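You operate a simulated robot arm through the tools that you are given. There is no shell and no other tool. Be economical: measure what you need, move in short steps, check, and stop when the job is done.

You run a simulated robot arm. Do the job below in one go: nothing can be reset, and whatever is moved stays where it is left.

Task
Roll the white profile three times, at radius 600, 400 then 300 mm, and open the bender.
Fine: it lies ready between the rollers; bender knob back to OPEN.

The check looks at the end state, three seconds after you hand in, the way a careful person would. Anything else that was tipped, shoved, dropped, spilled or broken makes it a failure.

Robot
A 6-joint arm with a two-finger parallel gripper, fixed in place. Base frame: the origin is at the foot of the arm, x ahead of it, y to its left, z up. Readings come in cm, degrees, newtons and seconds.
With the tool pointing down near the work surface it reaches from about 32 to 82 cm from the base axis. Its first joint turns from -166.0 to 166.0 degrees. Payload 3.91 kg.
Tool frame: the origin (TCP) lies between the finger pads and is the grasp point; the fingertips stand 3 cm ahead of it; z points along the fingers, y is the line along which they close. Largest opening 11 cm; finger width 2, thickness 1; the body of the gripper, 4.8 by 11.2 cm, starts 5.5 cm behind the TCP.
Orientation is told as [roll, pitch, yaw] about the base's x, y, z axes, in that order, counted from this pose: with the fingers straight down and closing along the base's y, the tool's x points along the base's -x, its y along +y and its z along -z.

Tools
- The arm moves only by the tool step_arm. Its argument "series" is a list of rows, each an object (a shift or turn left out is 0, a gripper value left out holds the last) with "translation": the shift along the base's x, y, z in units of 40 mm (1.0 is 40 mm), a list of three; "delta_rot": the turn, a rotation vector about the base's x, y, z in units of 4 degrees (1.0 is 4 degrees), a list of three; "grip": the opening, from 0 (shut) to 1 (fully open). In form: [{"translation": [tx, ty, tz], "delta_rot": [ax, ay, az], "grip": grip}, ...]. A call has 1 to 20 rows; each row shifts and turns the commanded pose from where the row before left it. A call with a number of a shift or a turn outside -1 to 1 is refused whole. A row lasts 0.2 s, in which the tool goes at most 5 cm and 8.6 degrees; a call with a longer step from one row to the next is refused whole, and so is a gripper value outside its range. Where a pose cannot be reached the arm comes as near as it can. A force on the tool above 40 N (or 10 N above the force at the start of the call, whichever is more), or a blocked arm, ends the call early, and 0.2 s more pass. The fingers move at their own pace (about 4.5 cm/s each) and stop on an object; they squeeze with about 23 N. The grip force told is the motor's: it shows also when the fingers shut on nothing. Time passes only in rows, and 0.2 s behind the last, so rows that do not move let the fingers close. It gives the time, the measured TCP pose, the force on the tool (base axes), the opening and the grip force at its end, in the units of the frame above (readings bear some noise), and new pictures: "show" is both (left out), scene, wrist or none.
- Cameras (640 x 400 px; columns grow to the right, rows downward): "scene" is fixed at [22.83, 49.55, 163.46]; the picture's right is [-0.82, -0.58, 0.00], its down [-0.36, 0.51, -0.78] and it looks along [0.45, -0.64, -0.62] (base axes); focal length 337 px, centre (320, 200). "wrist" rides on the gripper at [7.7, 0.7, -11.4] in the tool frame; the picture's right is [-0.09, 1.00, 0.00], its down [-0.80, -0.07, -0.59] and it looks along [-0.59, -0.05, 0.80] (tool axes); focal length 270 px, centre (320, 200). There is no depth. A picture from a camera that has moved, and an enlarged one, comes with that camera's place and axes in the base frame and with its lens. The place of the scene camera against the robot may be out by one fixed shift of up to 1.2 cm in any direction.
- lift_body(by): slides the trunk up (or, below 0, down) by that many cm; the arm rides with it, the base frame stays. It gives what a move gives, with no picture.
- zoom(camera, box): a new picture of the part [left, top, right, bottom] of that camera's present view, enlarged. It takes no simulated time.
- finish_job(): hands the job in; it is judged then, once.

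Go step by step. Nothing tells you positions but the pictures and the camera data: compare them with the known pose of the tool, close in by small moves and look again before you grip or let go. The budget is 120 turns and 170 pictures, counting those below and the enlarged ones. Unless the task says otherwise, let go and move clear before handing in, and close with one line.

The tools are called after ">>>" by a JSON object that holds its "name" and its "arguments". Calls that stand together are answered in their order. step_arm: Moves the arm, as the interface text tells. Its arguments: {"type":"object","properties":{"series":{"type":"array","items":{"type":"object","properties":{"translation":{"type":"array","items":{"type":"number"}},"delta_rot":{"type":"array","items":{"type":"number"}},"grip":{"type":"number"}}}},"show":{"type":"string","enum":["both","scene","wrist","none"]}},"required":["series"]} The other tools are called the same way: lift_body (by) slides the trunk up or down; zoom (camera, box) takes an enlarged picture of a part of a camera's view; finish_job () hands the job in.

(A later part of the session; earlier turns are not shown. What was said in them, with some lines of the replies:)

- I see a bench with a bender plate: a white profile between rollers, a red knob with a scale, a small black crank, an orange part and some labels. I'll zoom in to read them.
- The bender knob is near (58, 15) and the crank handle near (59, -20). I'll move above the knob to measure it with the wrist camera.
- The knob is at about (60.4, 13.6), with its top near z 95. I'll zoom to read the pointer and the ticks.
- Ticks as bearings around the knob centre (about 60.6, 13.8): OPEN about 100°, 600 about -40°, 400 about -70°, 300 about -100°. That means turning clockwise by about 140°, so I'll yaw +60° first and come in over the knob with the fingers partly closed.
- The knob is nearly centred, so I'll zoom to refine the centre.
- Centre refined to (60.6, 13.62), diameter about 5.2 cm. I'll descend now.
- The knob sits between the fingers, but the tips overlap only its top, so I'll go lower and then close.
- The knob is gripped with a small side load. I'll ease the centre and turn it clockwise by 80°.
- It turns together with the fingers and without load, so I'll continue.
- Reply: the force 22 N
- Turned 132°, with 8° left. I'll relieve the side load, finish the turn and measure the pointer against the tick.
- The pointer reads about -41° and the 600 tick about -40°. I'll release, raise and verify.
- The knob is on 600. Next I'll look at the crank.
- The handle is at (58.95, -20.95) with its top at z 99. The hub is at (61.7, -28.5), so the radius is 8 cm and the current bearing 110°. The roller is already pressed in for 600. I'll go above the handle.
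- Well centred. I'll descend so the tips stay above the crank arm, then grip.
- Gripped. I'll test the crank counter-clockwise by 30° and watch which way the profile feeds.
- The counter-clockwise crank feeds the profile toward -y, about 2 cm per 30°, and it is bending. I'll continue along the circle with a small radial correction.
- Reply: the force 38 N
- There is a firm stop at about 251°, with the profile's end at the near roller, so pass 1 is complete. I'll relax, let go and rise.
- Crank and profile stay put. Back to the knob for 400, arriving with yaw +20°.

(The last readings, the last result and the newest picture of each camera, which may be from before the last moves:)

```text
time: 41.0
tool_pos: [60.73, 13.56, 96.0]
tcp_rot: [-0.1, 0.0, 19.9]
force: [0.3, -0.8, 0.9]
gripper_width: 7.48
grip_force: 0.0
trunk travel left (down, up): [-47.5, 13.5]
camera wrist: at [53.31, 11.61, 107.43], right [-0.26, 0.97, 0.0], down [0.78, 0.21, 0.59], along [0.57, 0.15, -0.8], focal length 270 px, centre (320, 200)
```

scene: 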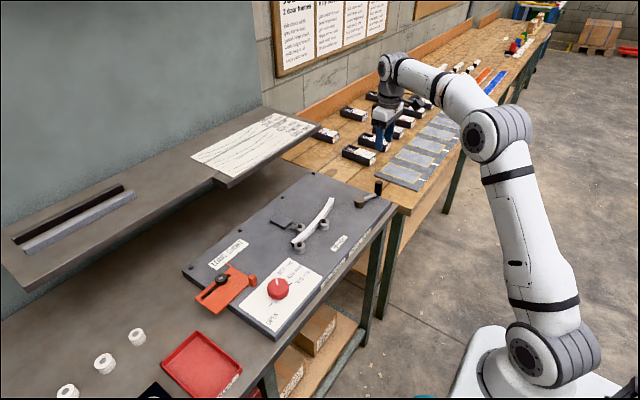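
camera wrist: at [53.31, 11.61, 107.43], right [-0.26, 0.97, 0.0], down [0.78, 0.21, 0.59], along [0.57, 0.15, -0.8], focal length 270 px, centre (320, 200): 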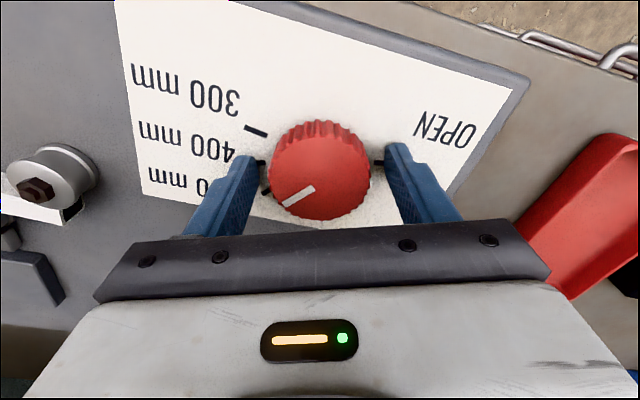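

Centred. I'll close and turn -30°.

>>> {"name": "step_arm", "arguments": {"series": [{"grip": 0.3}, {}, {}, {}, {}, {"delta_rot": [0, 0, -1]}, {"delta_rot": [0, 0, -1]}, {"delta_rot": [0, 0, -1]}, {"delta_rot": [0, 0, -1]}, {"delta_rot": [0, 0, -1]}, {"delta_rot": [0, 0, -1]}, {"delta_rot": [0, 0, -1]}, {"delta_rot": [0, 0, -0.5]}, {}], "show": "none"}}

>>> {"name": "step_arm", "arguments": {"series": [{"grip": 0.64}, {}, {}, {"translation": [0, 0, 0.5]}, {"translation": [0, 0, 0.9]}, {"translation": [0, 0, 0.9]}, {"translation": [0, 0, 0.9]}, {"translation": [0, 0, 0.5]}, {}]}}

>>> {"name": "zoom", "arguments": {"camera": "wrist", "box": [240, 40, 400, 180]}}

```text
time: 44.0
tool_pos: [60.67, 13.46, 96.13]
tcp_rot: [-0.1, 0.0, -10.2]
force: [-0.8, 1.9, -9.3]
gripper_width: 5.14
grip_force: 45.2
trunk travel left (down, up): [-47.5, 13.5]
```

```text
time: 46.0
tool_pos: [60.62, 13.4, 111.01]
tcp_rot: [0.0, 0.0, -10.0]
force: [-0.5, 0.1, -1.0]
gripper_width: 7.08
grip_force: 0.0
trunk travel left (down, up): [-47.5, 13.5]
camera wrist: at [53.43, 15.56, 122.37], right [0.26, 0.97, 0.0], down [0.78, -0.21, 0.59], along [0.57, -0.16, -0.8], focal length 270 px, centre (320, 200)
```

scene: 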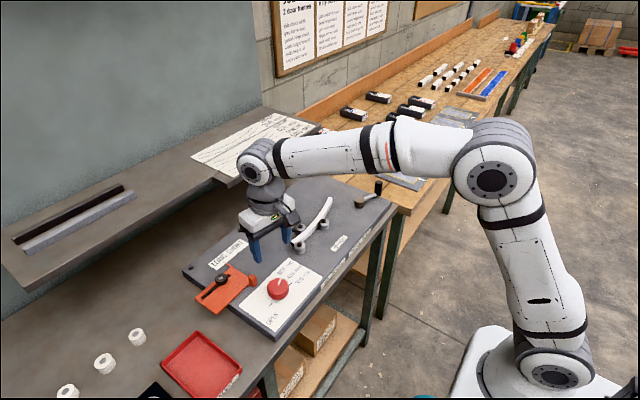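
wrist: 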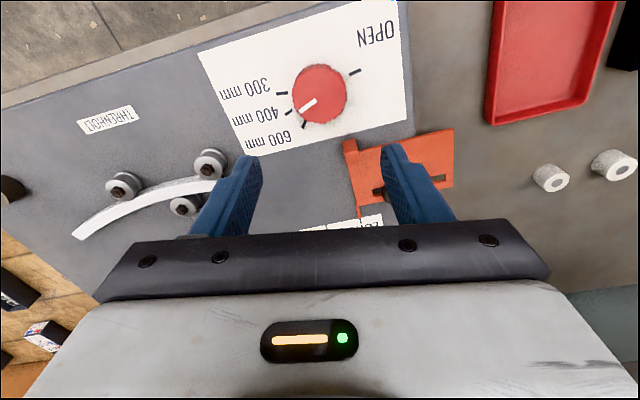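

```text
2.86 times, centred on (320, 110) of wrist
camera zoom: at [53.43, 15.56, 122.37], right [0.26, 0.97, 0.0], down [0.78, -0.21, 0.59], along [0.57, -0.16, -0.8], focal length 772 px, centre (320, 457)
```

zoom: 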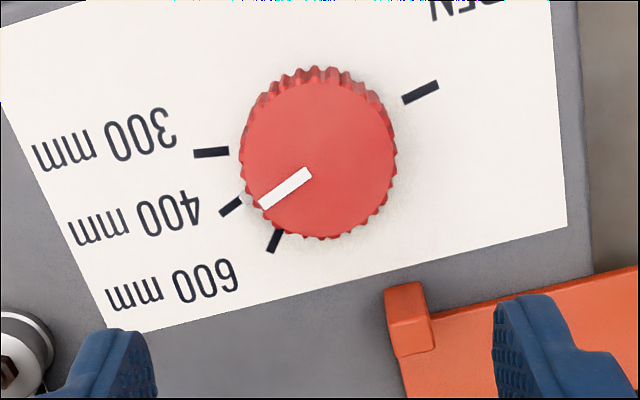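

400 is set. Back to the crank handle.

>>> {"name": "step_arm", "arguments": {"series": [{"translation": [-0.028, -0.775, 0], "delta_rot": [0, 0, 0.156]}, {"translation": [-0.028, -0.775, 0], "delta_rot": [0, 0, 0.156]}, {"translation": [-0.028, -0.775, 0], "delta_rot": [0, 0, 0.156]}, {"translation": [-0.028, -0.775, 0], "delta_rot": [0, 0, 0.156]}, {"translation": [-0.028, -0.775, 0], "delta_rot": [0, 0, 0.156]}, {"translation": [-0.028, -0.775, 0], "delta_rot": [0, 0, 0.156]}, {"translation": [-0.028, -0.775, 0], "delta_rot": [0, 0, 0.156]}, {"translation": [-0.028, -0.775, 0], "delta_rot": [0, 0, 0.156]}, {"translation": [-0.028, -0.775, 0], "delta_rot": [0, 0, 0.156]}, {"translation": [-0.028, -0.775, 0], "delta_rot": [0, 0, 0.156]}, {"translation": [-0.028, -0.775, 0], "delta_rot": [0, 0, 0.156]}, {"translation": [-0.028, -0.775, 0], "delta_rot": [0, 0, 0.156]}, {"translation": [-0.028, -0.775, 0], "delta_rot": [0, 0, 0.156]}, {"translation": [-0.028, -0.775, -0.3], "delta_rot": [0, 0, 0.156]}, {"translation": [-0.028, -0.775, -0.4], "delta_rot": [0, 0, 0.156]}, {"translation": [-0.028, -0.775, -0.5], "delta_rot": [0, 0, 0.156]}, {}], "show": "wrist"}}

```text
time: 49.6
tool_pos: [58.87, -36.02, 106.04]
tcp_rot: [0.0, 0.0, -0.1]
force: [-0.3, 0.0, 0.4]
gripper_width: 7.03
grip_force: 0.0
trunk travel left (down, up): [-47.5, 13.5]
camera wrist: at [51.26, -35.33, 117.48], right [0.09, 1.0, 0.0], down [0.8, -0.07, 0.59], along [0.59, -0.05, -0.8], focal length 270 px, centre (320, 200)
```

wrist: 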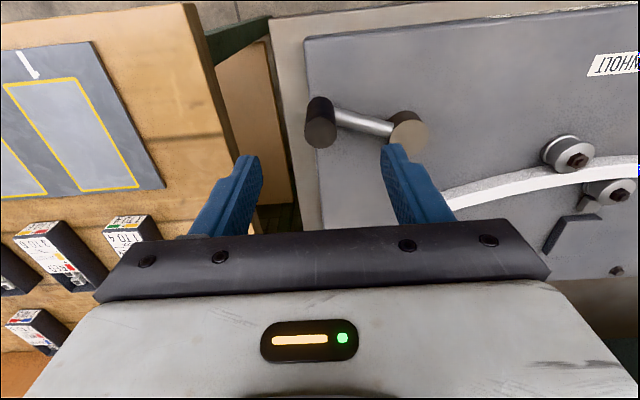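

>>> {"name": "step_arm", "arguments": {"series": [{"translation": [0, 0, -0.45]}, {"translation": [0, 0, -0.45]}, {"translation": [0, 0, -0.45]}, {"translation": [0, 0, -0.45]}, {}, {"grip": 0.1}, {}, {}, {}, {}, {}], "show": "wrist"}}

```text
time: 52.0
tool_pos: [58.83, -36.07, 98.89]
tcp_rot: [-0.1, 0.0, -0.1]
force: [-0.9, 3.4, -2.4]
gripper_width: 2.37
grip_force: 45.4
trunk travel left (down, up): [-47.5, 13.5]
camera wrist: at [51.31, -35.28, 110.28], right [0.09, 1.0, 0.0], down [0.8, -0.07, 0.59], along [0.59, -0.05, -0.8], focal length 270 px, centre (320, 200)
```

wrist: 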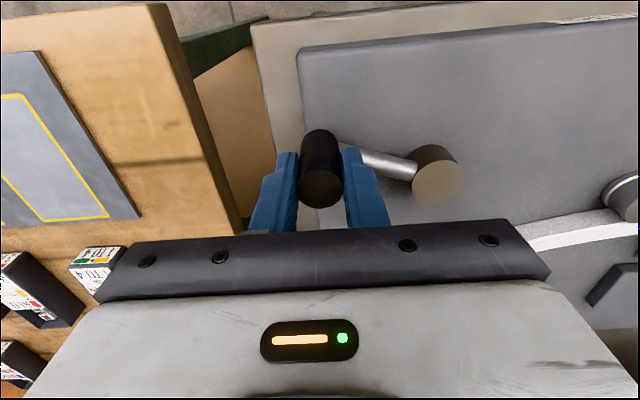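

Gripped at 251°. I'll crank back clockwise for pass 2 and check midway.

>>> {"name": "step_arm", "arguments": {"series": [{"translation": [-0.3625, 0.163, 0]}, {"translation": [-0.414, 0.318, 0]}, {"translation": [-0.318, 0.414, 0]}, {"translation": [-0.2, 0.482, 0]}, {"translation": [-0.068, 0.518, 0]}, {}], "show": "none"}}

>>> {"name": "zoom", "arguments": {"camera": "scene", "box": [240, 180, 400, 280]}}

```text
time: 53.4
tool_pos: [53.38, -28.49, 98.94]
tcp_rot: [0.2, -0.1, -0.1]
force: [-2.6, -0.8, -3.7]
gripper_width: 2.37
grip_force: 45.1
trunk travel left (down, up): [-47.5, 13.5]
```

```text
4.00 times, centred on (320, 230) of scene
camera zoom: at [22.83, 49.55, 163.46], right [-0.82, -0.58, 0.0], down [-0.36, 0.51, -0.78], along [0.45, -0.64, -0.62], focal length 1350 px, centre (320, 80)
```

zoom: 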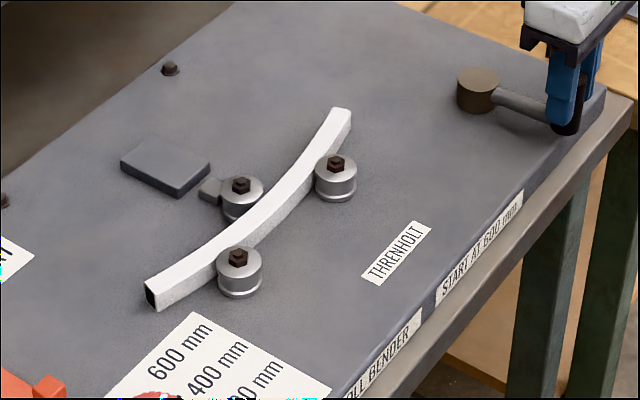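

Pass 2 is feeding back and bending tighter. I'll continue to the far stop.

>>> {"name": "step_arm", "arguments": {"series": [{"translation": [0.068, 0.518, 0]}, {"translation": [0.2, 0.482, 0]}, {"translation": [0.318, 0.414, 0]}, {"translation": [0.414, 0.318, 0]}, {"translation": [0.316, 0.1475, 0]}, {}], "show": "none"}}

>>> {"name": "step_arm", "arguments": {"series": [{"translation": [0.08, 0.025, 0]}, {}], "show": "none"}}

>>> {"name": "zoom", "arguments": {"camera": "scene", "box": [240, 180, 400, 280]}}

```text
time: 54.8
tool_pos: [58.61, -21.11, 98.94]
tcp_rot: [0.1, 0.1, -0.2]
force: [-3.0, -12.3, 1.1]
gripper_width: 2.39
grip_force: 44.7
trunk travel left (down, up): [-47.5, 13.5]
```

```text
time: 55.4
tool_pos: [58.84, -21.0, 98.78]
tcp_rot: [0.0, 0.0, -0.1]
force: [-4.8, -13.5, -1.4]
gripper_width: 2.35
grip_force: 45.3
trunk travel left (down, up): [-47.5, 13.5]
```

```text
4.00 times, centred on (320, 230) of scene
camera zoom: at [22.83, 49.55, 163.46], right [-0.82, -0.58, 0.0], down [-0.36, 0.51, -0.78], along [0.45, -0.64, -0.62], focal length 1350 px, centre (320, 80)
```

zoom: 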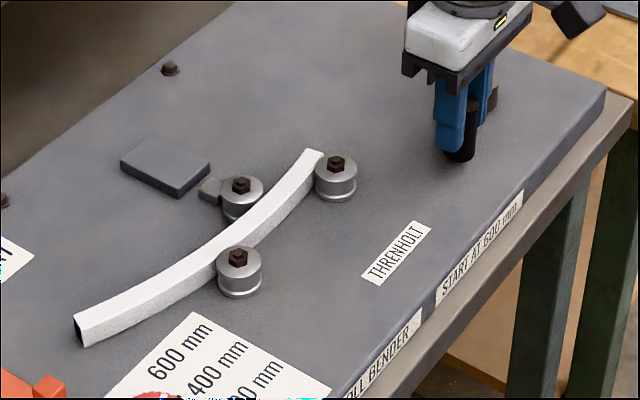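

I'm back at the original crank position. I'll nudge a bit more to confirm the stop.

>>> {"name": "step_arm", "arguments": {"series": [{"translation": [0.1, 0.0, 0]}, {}], "show": "none"}}

```text
time: 56.0
tool_pos: [58.81, -21.04, 98.9]
tcp_rot: [0.2, 0.2, -0.2]
force: [-31.0, -12.0, -3.9]
gripper_width: 2.38
grip_force: 45.3
trunk travel left (down, up): [-47.5, 13.5]
```

The stop is confirmed, so pass 2 is done. I'll release, rise and return to the knob.

>>> {"name": "step_arm", "arguments": {"series": [{"translation": [-0.09, -0.03, 0]}, {"grip": 0.5}, {}, {}, {}, {"translation": [0, 0, 0.6]}, {"translation": [0, 0, 0.9]}, {"translation": [0, 0, 0.9]}, {"translation": [0, 0, 0.9]}, {}], "show": "wrist"}}

```text
time: 58.2
tool_pos: [59.11, -21.03, 112.21]
tcp_rot: [0.0, 0.1, -0.1]
force: [-0.3, 0.4, -0.5]
gripper_width: 5.49
grip_force: 0.0
trunk travel left (down, up): [-47.5, 13.5]
camera wrist: at [51.47, -20.3, 123.56], right [0.09, 1.0, 0.0], down [0.8, -0.07, 0.59], along [0.59, -0.05, -0.8], focal length 270 px, centre (320, 200)
```

wrist: 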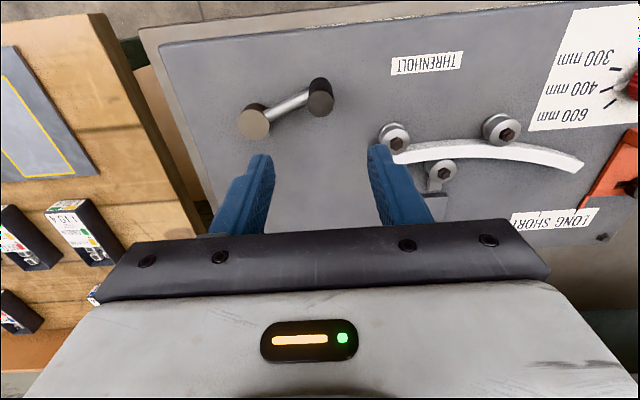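

>>> {"name": "step_arm", "arguments": {"series": [{"translation": [0.031, 0.719, 0], "delta_rot": [0, 0, 0.417], "grip": 0.68}, {"translation": [0.031, 0.719, 0], "delta_rot": [0, 0, 0.417]}, {"translation": [0.031, 0.719, 0], "delta_rot": [0, 0, 0.417]}, {"translation": [0.031, 0.719, 0], "delta_rot": [0, 0, 0.417]}, {"translation": [0.031, 0.719, 0], "delta_rot": [0, 0, 0.417]}, {"translation": [0.031, 0.719, 0], "delta_rot": [0, 0, 0.417]}, {"translation": [0.031, 0.719, 0], "delta_rot": [0, 0, 0.417]}, {"translation": [0.031, 0.719, 0], "delta_rot": [0, 0, 0.417]}, {"translation": [0.031, 0.719, 0], "delta_rot": [0, 0, 0.417]}, {"translation": [0.031, 0.719, 0], "delta_rot": [0, 0, 0.417]}, {"translation": [0.031, 0.719, 0], "delta_rot": [0, 0, 0.417]}, {"translation": [0.031, 0.719, 0], "delta_rot": [0, 0, 0.417]}, {}], "show": "wrist"}}

```text
time: 61.0
tool_pos: [60.53, 13.53, 112.35]
tcp_rot: [0.0, 0.0, 19.8]
force: [-0.4, 0.5, 1.3]
gripper_width: 7.5
grip_force: 0.1
trunk travel left (down, up): [-47.5, 13.5]
camera wrist: at [53.2, 11.64, 123.67], right [-0.26, 0.97, 0.0], down [0.78, 0.21, 0.59], along [0.57, 0.15, -0.8], focal length 270 px, centre (320, 200)
```

wrist: 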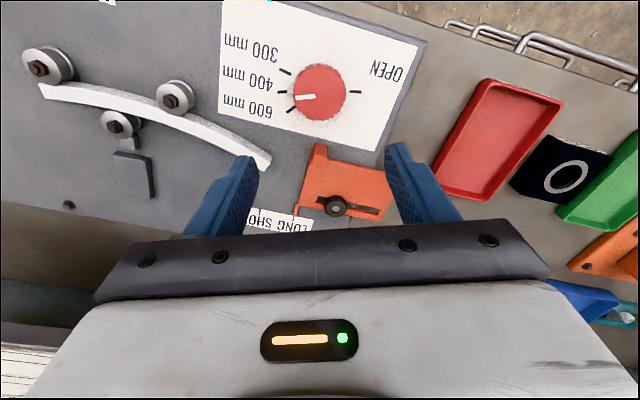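

>>> {"name": "step_arm", "arguments": {"series": [{"translation": [0.025, 0, -0.7]}, {"translation": [0, 0, -0.7]}, {"translation": [0, 0, -0.7]}, {"translation": [0, 0, -0.7]}, {"translation": [0, 0, -0.6]}, {"translation": [0, 0, -0.4]}, {"translation": [0, 0, -0.25]}, {}], "show": "none"}}

>>> {"name": "step_arm", "arguments": {"series": [{"grip": 0.3}, {}, {}, {}, {}, {"delta_rot": [0, 0, -1]}, {"delta_rot": [0, 0, -1]}, {"delta_rot": [0, 0, -1]}, {"delta_rot": [0, 0, -1]}, {"delta_rot": [0, 0, -1]}, {"delta_rot": [0, 0, -1]}, {"delta_rot": [0, 0, -1]}, {"delta_rot": [0, 0, -0.5]}, {}], "show": "none"}}

>>> {"name": "step_arm", "arguments": {"series": [{"grip": 0.64}, {}, {}, {"translation": [0, 0, 0.5]}, {"translation": [0, 0, 0.9]}, {"translation": [0, 0, 0.9]}, {"translation": [0, 0, 0.9]}, {"translation": [0, 0, 0.5]}, {}], "show": "scene"}}

>>> {"name": "zoom", "arguments": {"camera": "wrist", "box": [240, 40, 400, 180]}}

```text
time: 62.8
tool_pos: [60.63, 13.33, 96.08]
tcp_rot: [0.0, -0.2, 19.8]
force: [1.4, 0.3, 5.2]
gripper_width: 7.49
grip_force: 0.0
trunk travel left (down, up): [-47.5, 13.5]
```

```text
time: 65.8
tool_pos: [60.45, 13.41, 96.11]
tcp_rot: [0.0, -0.2, -10.2]
force: [7.8, 4.8, 16.4]
gripper_width: 5.16
grip_force: 44.7
trunk travel left (down, up): [-47.5, 13.5]
```

```text
time: 67.8
tool_pos: [60.66, 13.63, 110.76]
tcp_rot: [0.0, -0.1, -10.2]
force: [0.3, 0.8, 0.4]
gripper_width: 7.07
grip_force: 0.0
trunk travel left (down, up): [-47.5, 13.5]
```

scene: 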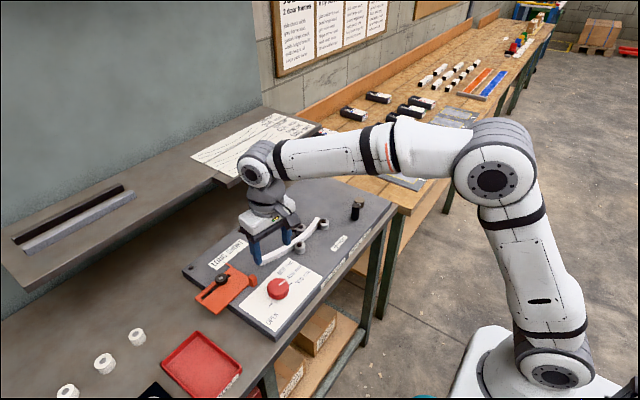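

```text
2.86 times, centred on (320, 110) of wrist
camera zoom: at [53.28, 15.69, 122.05], right [0.26, 0.97, 0.0], down [0.78, -0.21, 0.59], along [0.57, -0.16, -0.8], focal length 772 px, centre (320, 457)
```

zoom: 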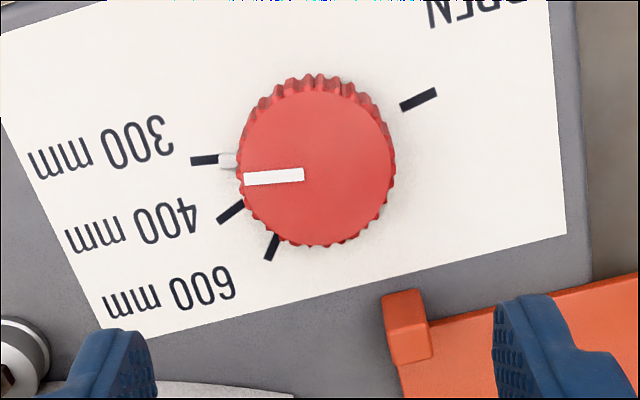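

300 is set. Back to the crank for pass 3.

>>> {"name": "step_arm", "arguments": {"series": [{"translation": [-0.0375, -0.721, 0], "delta_rot": [0, 0, 0.208]}, {"translation": [-0.0375, -0.721, 0], "delta_rot": [0, 0, 0.208]}, {"translation": [-0.0375, -0.721, 0], "delta_rot": [0, 0, 0.208]}, {"translation": [-0.0375, -0.721, 0], "delta_rot": [0, 0, 0.208]}, {"translation": [-0.0375, -0.721, 0], "delta_rot": [0, 0, 0.208]}, {"translation": [-0.0375, -0.721, 0], "delta_rot": [0, 0, 0.208]}, {"translation": [-0.0375, -0.721, 0], "delta_rot": [0, 0, 0.208]}, {"translation": [-0.0375, -0.721, 0], "delta_rot": [0, 0, 0.208]}, {"translation": [-0.0375, -0.721, 0], "delta_rot": [0, 0, 0.208]}, {"translation": [-0.0375, -0.721, -0.3], "delta_rot": [0, 0, 0.208]}, {"translation": [-0.0375, -0.721, -0.4], "delta_rot": [0, 0, 0.208]}, {"translation": [-0.0375, -0.721, -0.5], "delta_rot": [0, 0, 0.208]}, {}], "show": "wrist"}}

```text
time: 70.6
tool_pos: [58.91, -21.37, 105.84]
tcp_rot: [0.0, 0.0, -0.1]
force: [0.8, 0.3, -0.6]
gripper_width: 7.03
grip_force: 0.2
trunk travel left (down, up): [-47.5, 13.5]
camera wrist: at [51.17, -20.44, 117.27], right [0.09, 1.0, 0.0], down [0.8, -0.07, 0.59], along [0.59, -0.05, -0.8], focal length 270 px, centre (320, 200)
```

wrist: 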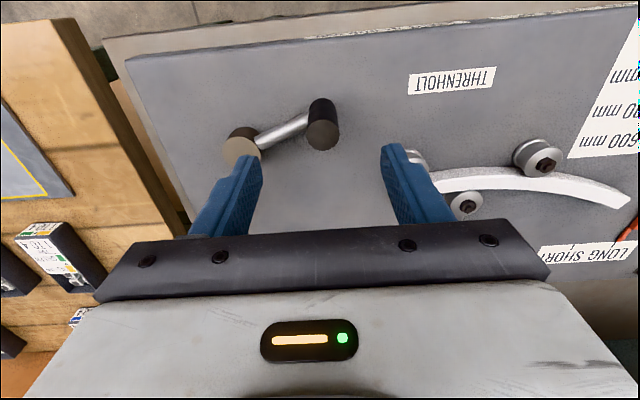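

>>> {"name": "step_arm", "arguments": {"series": [{"translation": [-0.02, 0.05, -0.45]}, {"translation": [0, 0, -0.45]}, {"translation": [0, 0, -0.45]}, {"translation": [0, 0, -0.4]}, {}, {"grip": 0.1}, {}, {}, {}, {}, {}], "show": "wrist"}}

```text
time: 73.0
tool_pos: [58.61, -20.97, 98.93]
tcp_rot: [0.0, -0.1, -0.2]
force: [-1.1, -6.2, -0.4]
gripper_width: 2.38
grip_force: 45.0
trunk travel left (down, up): [-47.5, 13.5]
camera wrist: at [51.09, -20.24, 110.37], right [0.09, 1.0, 0.0], down [0.8, -0.07, 0.59], along [0.59, -0.05, -0.8], focal length 270 px, centre (320, 200)
```

wrist: 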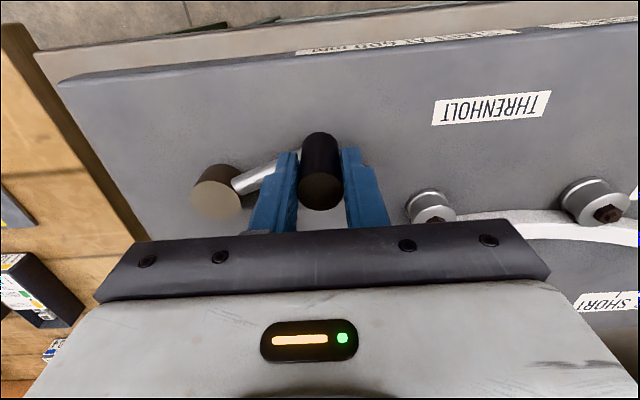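

Gripped. I'll crank counter-clockwise for pass 3.

>>> {"name": "step_arm", "arguments": {"series": [{"translation": [-0.29, -0.1475, 0]}, {"translation": [-0.414, -0.318, 0]}, {"translation": [-0.318, -0.414, 0]}, {"translation": [-0.2, -0.482, 0]}, {"translation": [-0.068, -0.518, 0]}, {}], "show": "none"}}

>>> {"name": "zoom", "arguments": {"camera": "scene", "box": [240, 180, 400, 280]}}

```text
time: 74.4
tool_pos: [53.37, -28.39, 98.89]
tcp_rot: [-0.1, 0.1, 0.0]
force: [-4.5, 5.9, -0.5]
gripper_width: 2.36
grip_force: 45.1
trunk travel left (down, up): [-47.5, 13.5]
```

```text
4.00 times, centred on (320, 230) of scene
camera zoom: at [22.83, 49.55, 163.46], right [-0.82, -0.58, 0.0], down [-0.36, 0.51, -0.78], along [0.45, -0.64, -0.62], focal length 1350 px, centre (320, 80)
```

zoom: 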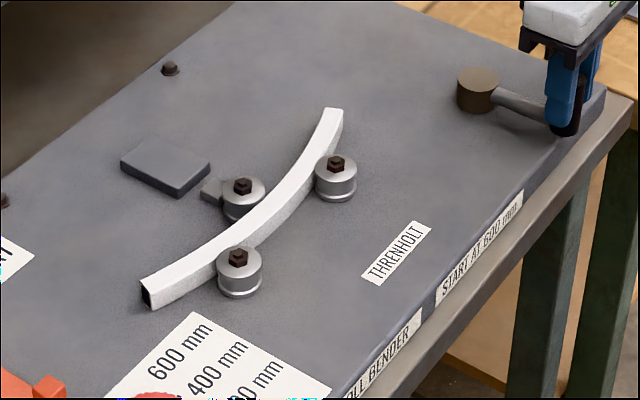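

>>> {"name": "step_arm", "arguments": {"series": [{"translation": [0.068, -0.518, 0]}, {"translation": [0.2, -0.482, 0]}, {"translation": [0.318, -0.414, 0]}, {"translation": [0.414, -0.318, 0]}, {"translation": [0.36, -0.163, 0]}, {}], "show": "none"}}

>>> {"name": "step_arm", "arguments": {"series": [{"translation": [0.07, -0.02, 0]}, {}], "show": "none"}}

>>> {"name": "zoom", "arguments": {"camera": "scene", "box": [240, 180, 400, 280]}}

```text
time: 75.8
tool_pos: [58.97, -36.05, 99.04]
tcp_rot: [-0.1, -0.1, -0.2]
force: [4.1, 1.4, 4.4]
gripper_width: 2.39
grip_force: 44.6
trunk travel left (down, up): [-47.5, 13.5]
```

```text
time: 76.4
tool_pos: [58.95, -36.04, 98.98]
tcp_rot: [0.0, 0.0, -0.1]
force: [-3.7, 4.9, 7.3]
gripper_width: 2.37
grip_force: 45.0
trunk travel left (down, up): [-47.5, 13.5]
```

```text
4.00 times, centred on (320, 230) of scene
camera zoom: at [22.83, 49.55, 163.46], right [-0.82, -0.58, 0.0], down [-0.36, 0.51, -0.78], along [0.45, -0.64, -0.62], focal length 1350 px, centre (320, 80)
```

zoom: 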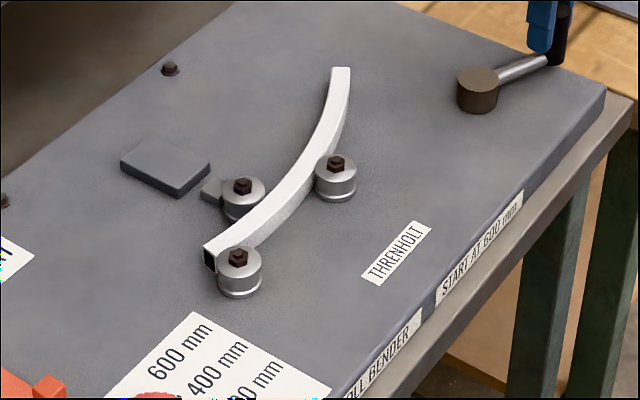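

>>> {"name": "step_arm", "arguments": {"series": [{"translation": [0.09, -0.02, 0]}, {}], "show": "none"}}

```text
time: 77.0
tool_pos: [59.16, -36.07, 98.91]
tcp_rot: [0.1, 0.1, -0.3]
force: [-23.0, 10.8, 2.6]
gripper_width: 2.38
grip_force: 45.1
trunk travel left (down, up): [-47.5, 13.5]
```

The stop is reached, so pass 3 is done. I'll release, rise, and go to the knob for the return to OPEN (+200°, in two bites).

>>> {"name": "step_arm", "arguments": {"series": [{"translation": [-0.07, 0.03, 0]}, {"grip": 0.5}, {}, {}, {}, {"translation": [0, 0, 0.6]}, {"translation": [0, 0, 0.9]}, {"translation": [0, 0, 0.9]}, {"translation": [0, 0, 0.9]}, {}], "show": "scene"}}

```text
time: 79.2
tool_pos: [59.33, -36.11, 112.24]
tcp_rot: [-0.1, 0.0, -0.1]
force: [0.4, 0.2, 0.5]
gripper_width: 5.53
grip_force: 0.1
trunk travel left (down, up): [-47.5, 13.5]
```

scene: 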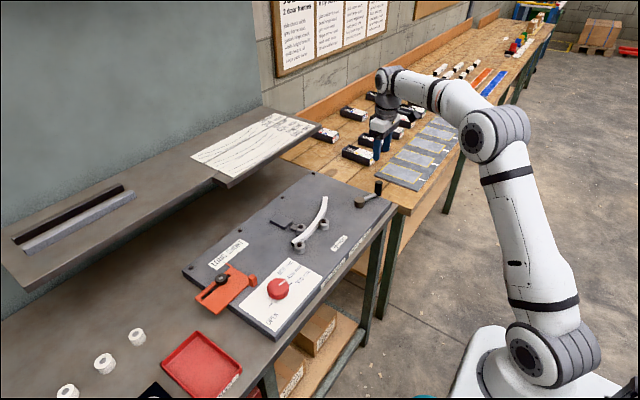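

>>> {"name": "step_arm", "arguments": {"series": [{"translation": [0.02, 0.775, 0], "delta_rot": [0, 0, -0.9375], "grip": 0.66}, {"translation": [0.02, 0.775, 0], "delta_rot": [0, 0, -0.9375]}, {"translation": [0.02, 0.775, 0], "delta_rot": [0, 0, -0.9375]}, {"translation": [0.02, 0.775, 0], "delta_rot": [0, 0, -0.9375]}, {"translation": [0.02, 0.775, 0], "delta_rot": [0, 0, -0.9375]}, {"translation": [0.02, 0.775, 0], "delta_rot": [0, 0, -0.9375]}, {"translation": [0.02, 0.775, 0], "delta_rot": [0, 0, -0.9375]}, {"translation": [0.02, 0.775, 0], "delta_rot": [0, 0, -0.9375]}, {"translation": [0.02, 0.775, 0], "delta_rot": [0, 0, -0.9375]}, {"translation": [0.02, 0.775, 0], "delta_rot": [0, 0, -0.9375]}, {"translation": [0.02, 0.775, 0], "delta_rot": [0, 0, -0.9375]}, {"translation": [0.02, 0.775, 0], "delta_rot": [0, 0, -0.9375]}, {"translation": [0.02, 0.775, 0], "delta_rot": [0, 0, -0.9375]}, {"translation": [0.02, 0.775, 0], "delta_rot": [0, 0, -0.9375]}, {"translation": [0.02, 0.775, 0], "delta_rot": [0, 0, -0.9375]}, {"translation": [0.02, 0.775, 0], "delta_rot": [0, 0, -0.9375]}, {}], "show": "wrist"}}

```text
time: 82.8
tool_pos: [60.42, 13.66, 111.87]
tcp_rot: [0.0, 0.0, -60.2]
force: [-0.1, 0.1, -0.6]
gripper_width: 7.26
grip_force: 0.0
trunk travel left (down, up): [-47.5, 13.5]
camera wrist: at [57.37, 20.78, 123.32], right [0.91, 0.42, 0.0], down [0.34, -0.73, 0.59], along [0.25, -0.54, -0.8], focal length 270 px, centre (320, 200)
```

wrist: 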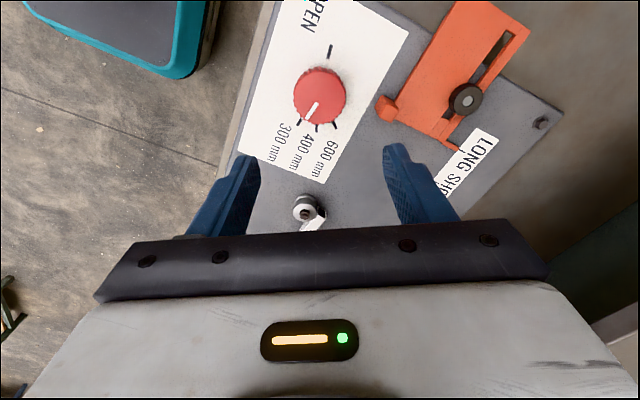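

>>> {"name": "step_arm", "arguments": {"series": [{"translation": [0.045, -0.03, -0.7], "grip": 0.6}, {"translation": [0, 0, -0.7]}, {"translation": [0, 0, -0.7]}, {"translation": [0, 0, -0.7]}, {"translation": [0, 0, -0.5]}, {"translation": [0, 0, -0.4]}, {"translation": [0, 0, -0.25]}, {}], "show": "wrist"}}

```text
time: 84.6
tool_pos: [60.84, 13.53, 96.19]
tcp_rot: [0.0, -0.1, -60.1]
force: [0.0, -0.3, 0.5]
gripper_width: 6.6
grip_force: 0.1
trunk travel left (down, up): [-47.5, 13.5]
camera wrist: at [57.72, 20.57, 107.63], right [0.91, 0.42, 0.0], down [0.34, -0.73, 0.59], along [0.25, -0.54, -0.8], focal length 270 px, centre (320, 200)
```

wrist: 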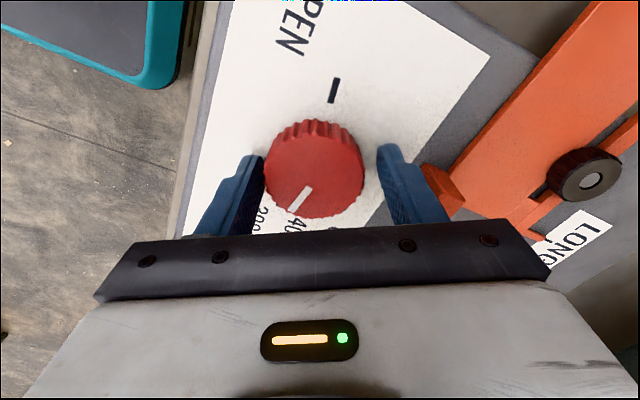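

I'll close and turn +100° counter-clockwise, with a small recentre first.

>>> {"name": "step_arm", "arguments": {"series": [{"translation": [-0.03, -0.01, 0]}, {"grip": 0.3}, {}, {}, {}, {}, {"delta_rot": [0, 0, 1]}, {"delta_rot": [0, 0, 1]}, {"delta_rot": [0, 0, 1]}, {"delta_rot": [0, 0, 1]}, {"delta_rot": [0, 0, 1]}, {"delta_rot": [0, 0, 1]}, {"delta_rot": [0, 0, 1]}, {"delta_rot": [0, 0, 1]}, {"delta_rot": [0, 0, 1]}, {"delta_rot": [0, 0, 1]}, {}], "show": "none"}}

>>> {"name": "step_arm", "arguments": {"series": [{"delta_rot": [0, 0, 1]}, {"delta_rot": [0, 0, 1]}, {"delta_rot": [0, 0, 1]}, {"delta_rot": [0, 0, 1]}, {"delta_rot": [0, 0, 1]}, {"delta_rot": [0, 0, 1]}, {"delta_rot": [0, 0, 1]}, {"delta_rot": [0, 0, 1]}, {"delta_rot": [0, 0, 1]}, {"delta_rot": [0, 0, 1]}, {"delta_rot": [0, 0, 1]}, {"delta_rot": [0, 0, 1]}, {"delta_rot": [0, 0, 1]}, {"delta_rot": [0, 0, 1]}, {"delta_rot": [0, 0, 1]}, {}], "show": "wrist"}}

```text
time: 88.2
tool_pos: [60.74, 13.49, 96.17]
tcp_rot: [0.0, 0.0, -20.1]
force: [-9.2, -0.7, -13.9]
gripper_width: 5.16
grip_force: 45.2
trunk travel left (down, up): [-47.5, 13.5]
```

```text
time: 91.6
tool_pos: [60.53, 13.58, 96.23]
tcp_rot: [0.0, 0.2, 39.9]
force: [-7.2, 13.7, -16.0]
gripper_width: 5.18
grip_force: 45.0
trunk travel left (down, up): [-47.5, 13.5]
camera wrist: at [54.44, 9.25, 107.64], right [-0.57, 0.82, 0.0], down [0.66, 0.46, 0.59], along [0.49, 0.34, -0.81], focal length 270 px, centre (320, 200)
```

wrist: 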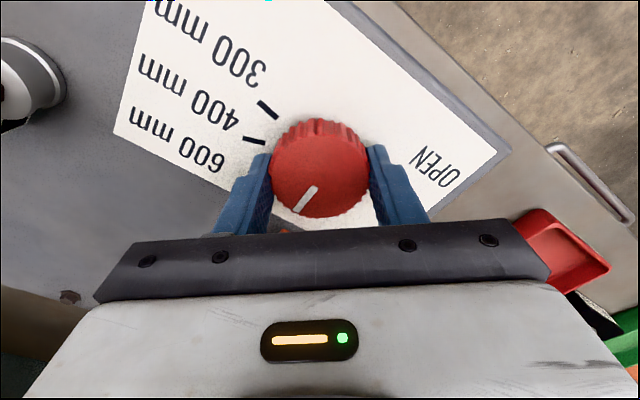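

Halfway there. I'll release, lift a little, wind the wrist back to -60° and grip again.

>>> {"name": "step_arm", "arguments": {"series": [{"grip": 0.6}, {}, {}, {"translation": [0, 0, 0.6]}, {"translation": [0, 0, 0.6]}, {"delta_rot": [0, 0, -1]}, {"delta_rot": [0, 0, -1]}, {"delta_rot": [0, 0, -1]}, {"delta_rot": [0, 0, -1]}, {"delta_rot": [0, 0, -1]}, {"delta_rot": [0, 0, -1]}, {"delta_rot": [0, 0, -1]}, {"delta_rot": [0, 0, -1]}, {"delta_rot": [0, 0, -1]}, {"delta_rot": [0, 0, -1]}, {"delta_rot": [0, 0, -1]}, {"delta_rot": [0, 0, -1]}, {"delta_rot": [0, 0, -1]}], "show": "none"}}

>>> {"name": "step_arm", "arguments": {"series": [{"delta_rot": [0, 0, -1]}, {"delta_rot": [0, 0, -1]}, {"delta_rot": [0, 0, -1]}, {"delta_rot": [0, 0, -1]}, {"delta_rot": [0, 0, -1]}, {"delta_rot": [0, 0, -1]}, {"delta_rot": [0, 0, -1]}, {"delta_rot": [0, 0, -1]}, {"delta_rot": [0, 0, -1]}, {"delta_rot": [0, 0, -1]}, {"delta_rot": [0, 0, -1]}, {"delta_rot": [0, 0, -1]}, {}], "show": "wrist"}}

```text
time: 95.4
tool_pos: [60.67, 13.41, 101.05]
tcp_rot: [0.0, 0.0, -12.3]
force: [-0.1, 0.6, 0.0]
gripper_width: 6.61
grip_force: 0.1
trunk travel left (down, up): [-47.5, 13.5]
```

```text
time: 98.2
tool_pos: [60.61, 13.41, 101.18]
tcp_rot: [0.0, -0.1, -60.2]
force: [-0.1, -0.1, -0.1]
gripper_width: 6.62
grip_force: 0.2
trunk travel left (down, up): [-47.5, 13.5]
camera wrist: at [57.54, 20.53, 112.46], right [0.91, 0.42, 0.0], down [0.34, -0.73, 0.59], along [0.25, -0.54, -0.8], focal length 270 px, centre (320, 200)
```

wrist: 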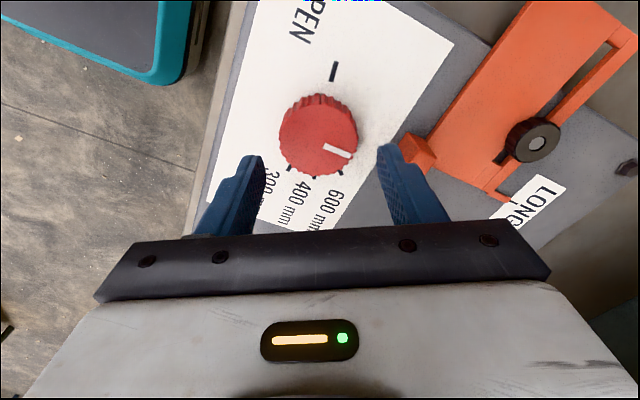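

>>> {"name": "step_arm", "arguments": {"series": [{"translation": [0, 0.02, -0.5]}, {"translation": [0, 0, -0.5]}, {"translation": [0, 0, -0.27]}, {}, {"grip": 0.3}, {}, {}, {}, {}], "show": "none"}}

>>> {"name": "step_arm", "arguments": {"series": [{"delta_rot": [0, 0, 1]}, {"delta_rot": [0, 0, 1]}, {"delta_rot": [0, 0, 1]}, {"delta_rot": [0, 0, 1]}, {"delta_rot": [0, 0, 1]}, {"delta_rot": [0, 0, 1]}, {"delta_rot": [0, 0, 1]}, {"delta_rot": [0, 0, 1]}, {"delta_rot": [0, 0, 1]}, {"delta_rot": [0, 0, 1]}, {"delta_rot": [0, 0, 1]}, {"delta_rot": [0, 0, 1]}, {}], "show": "none"}}

>>> {"name": "step_arm", "arguments": {"series": [{"delta_rot": [0, 0, 1]}, {"delta_rot": [0, 0, 1]}, {"delta_rot": [0, 0, 1]}, {"delta_rot": [0, 0, 1]}, {"delta_rot": [0, 0, 1]}, {"delta_rot": [0, 0, 1]}, {"delta_rot": [0, 0, 1]}, {"delta_rot": [0, 0, 1]}, {"delta_rot": [0, 0, 1]}, {"delta_rot": [0, 0, 1]}, {"delta_rot": [0, 0, 1]}, {}], "show": "wrist"}}

```text
time: 100.2
tool_pos: [60.58, 13.32, 96.04]
tcp_rot: [-0.1, -0.1, -60.2]
force: [-7.4, -4.2, -0.7]
gripper_width: 5.2
grip_force: 44.9
trunk travel left (down, up): [-47.5, 13.5]
```

```text
time: 103.0
tool_pos: [60.59, 13.57, 95.98]
tcp_rot: [0.0, 0.0, -12.1]
force: [-9.4, -3.3, -6.9]
gripper_width: 5.18
grip_force: 44.5
trunk travel left (down, up): [-47.5, 13.5]
```

```text
time: 105.6
tool_pos: [60.51, 13.52, 96.07]
tcp_rot: [0.0, 0.0, 31.9]
force: [-9.6, 0.4, -6.7]
gripper_width: 5.19
grip_force: 44.9
trunk travel left (down, up): [-47.5, 13.5]
camera wrist: at [53.83, 10.11, 107.42], right [-0.45, 0.89, 0.0], down [0.72, 0.36, 0.59], along [0.53, 0.27, -0.8], focal length 270 px, centre (320, 200)
```

wrist: 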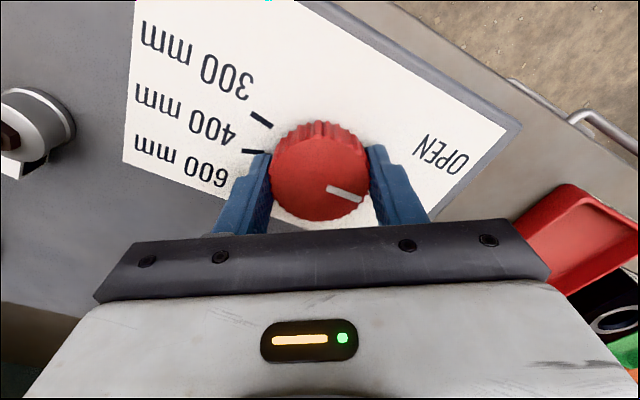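

8° more, then release and verify.

>>> {"name": "step_arm", "arguments": {"series": [{"delta_rot": [0, 0, 1]}, {"delta_rot": [0, 0, 1]}, {}, {"grip": 0.6}, {}, {}, {"translation": [0, 0, 0.5]}, {"translation": [0, 0, 0.9]}, {"translation": [0, 0, 0.9]}, {"translation": [0, 0, 0.9]}, {"translation": [0, 0, 0.9]}, {}]}}

>>> {"name": "zoom", "arguments": {"camera": "wrist", "box": [240, 30, 400, 170]}}

>>> {"name": "zoom", "arguments": {"camera": "scene", "box": [180, 170, 400, 345]}}

```text
time: 108.2
tool_pos: [60.72, 13.37, 112.74]
tcp_rot: [0.0, 0.0, 40.0]
force: [0.2, -0.4, -0.6]
gripper_width: 6.61
grip_force: 0.0
trunk travel left (down, up): [-47.5, 13.5]
camera wrist: at [54.45, 9.08, 124.04], right [-0.57, 0.82, 0.0], down [0.66, 0.46, 0.59], along [0.49, 0.34, -0.8], focal length 270 px, centre (320, 200)
```

scene: 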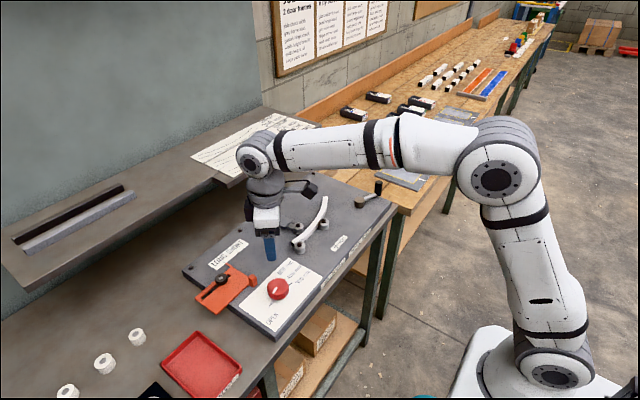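
wrist: 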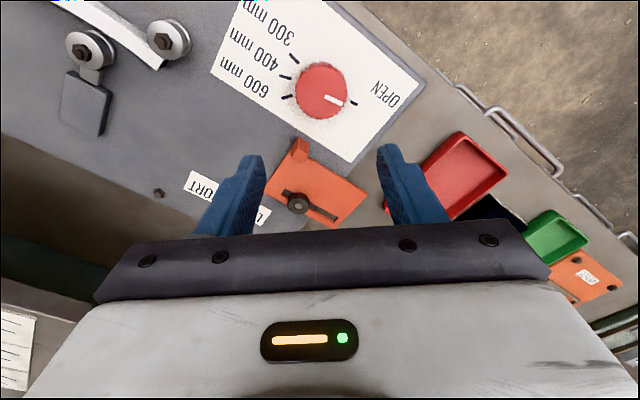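

```text
2.86 times, centred on (320, 100) of wrist
camera zoom: at [54.45, 9.08, 124.04], right [-0.57, 0.82, 0.0], down [0.66, 0.46, 0.59], along [0.49, 0.34, -0.8], focal length 772 px, centre (320, 486)
```

zoom: 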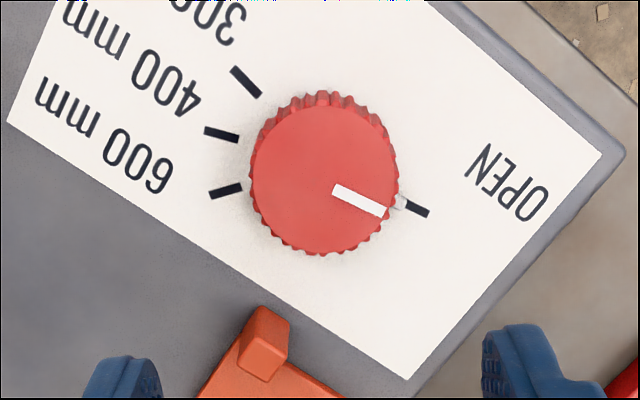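

```text
2.29 times, centred on (290, 258) of scene
camera zoom: at [22.83, 49.55, 163.46], right [-0.82, -0.58, 0.0], down [-0.36, 0.51, -0.78], along [0.45, -0.64, -0.62], focal length 771 px, centre (389, 69)
```

zoom: 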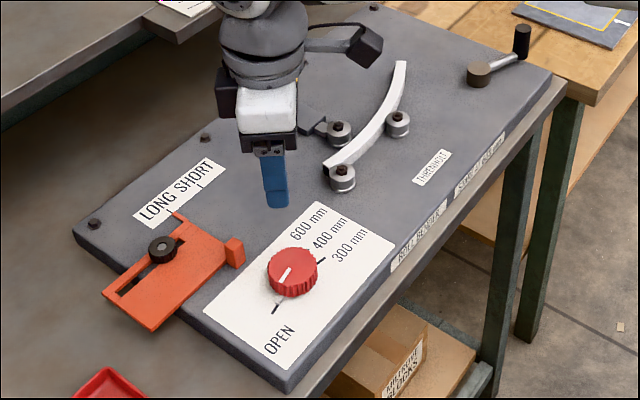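

The knob points at OPEN, the rollers are backed off, and the profile is bent and still on the bender. Nothing else has moved and the gripper is clear, so I'm handing in.

>>> {"name": "finish_job", "arguments": {}}

```text
The job is handed in.
```

I rolled the white profile three times, at 600, 400 and then 300 mm, each pass cranked to its stop. The bender knob is back at OPEN, and the profile is still lying between the rollers.
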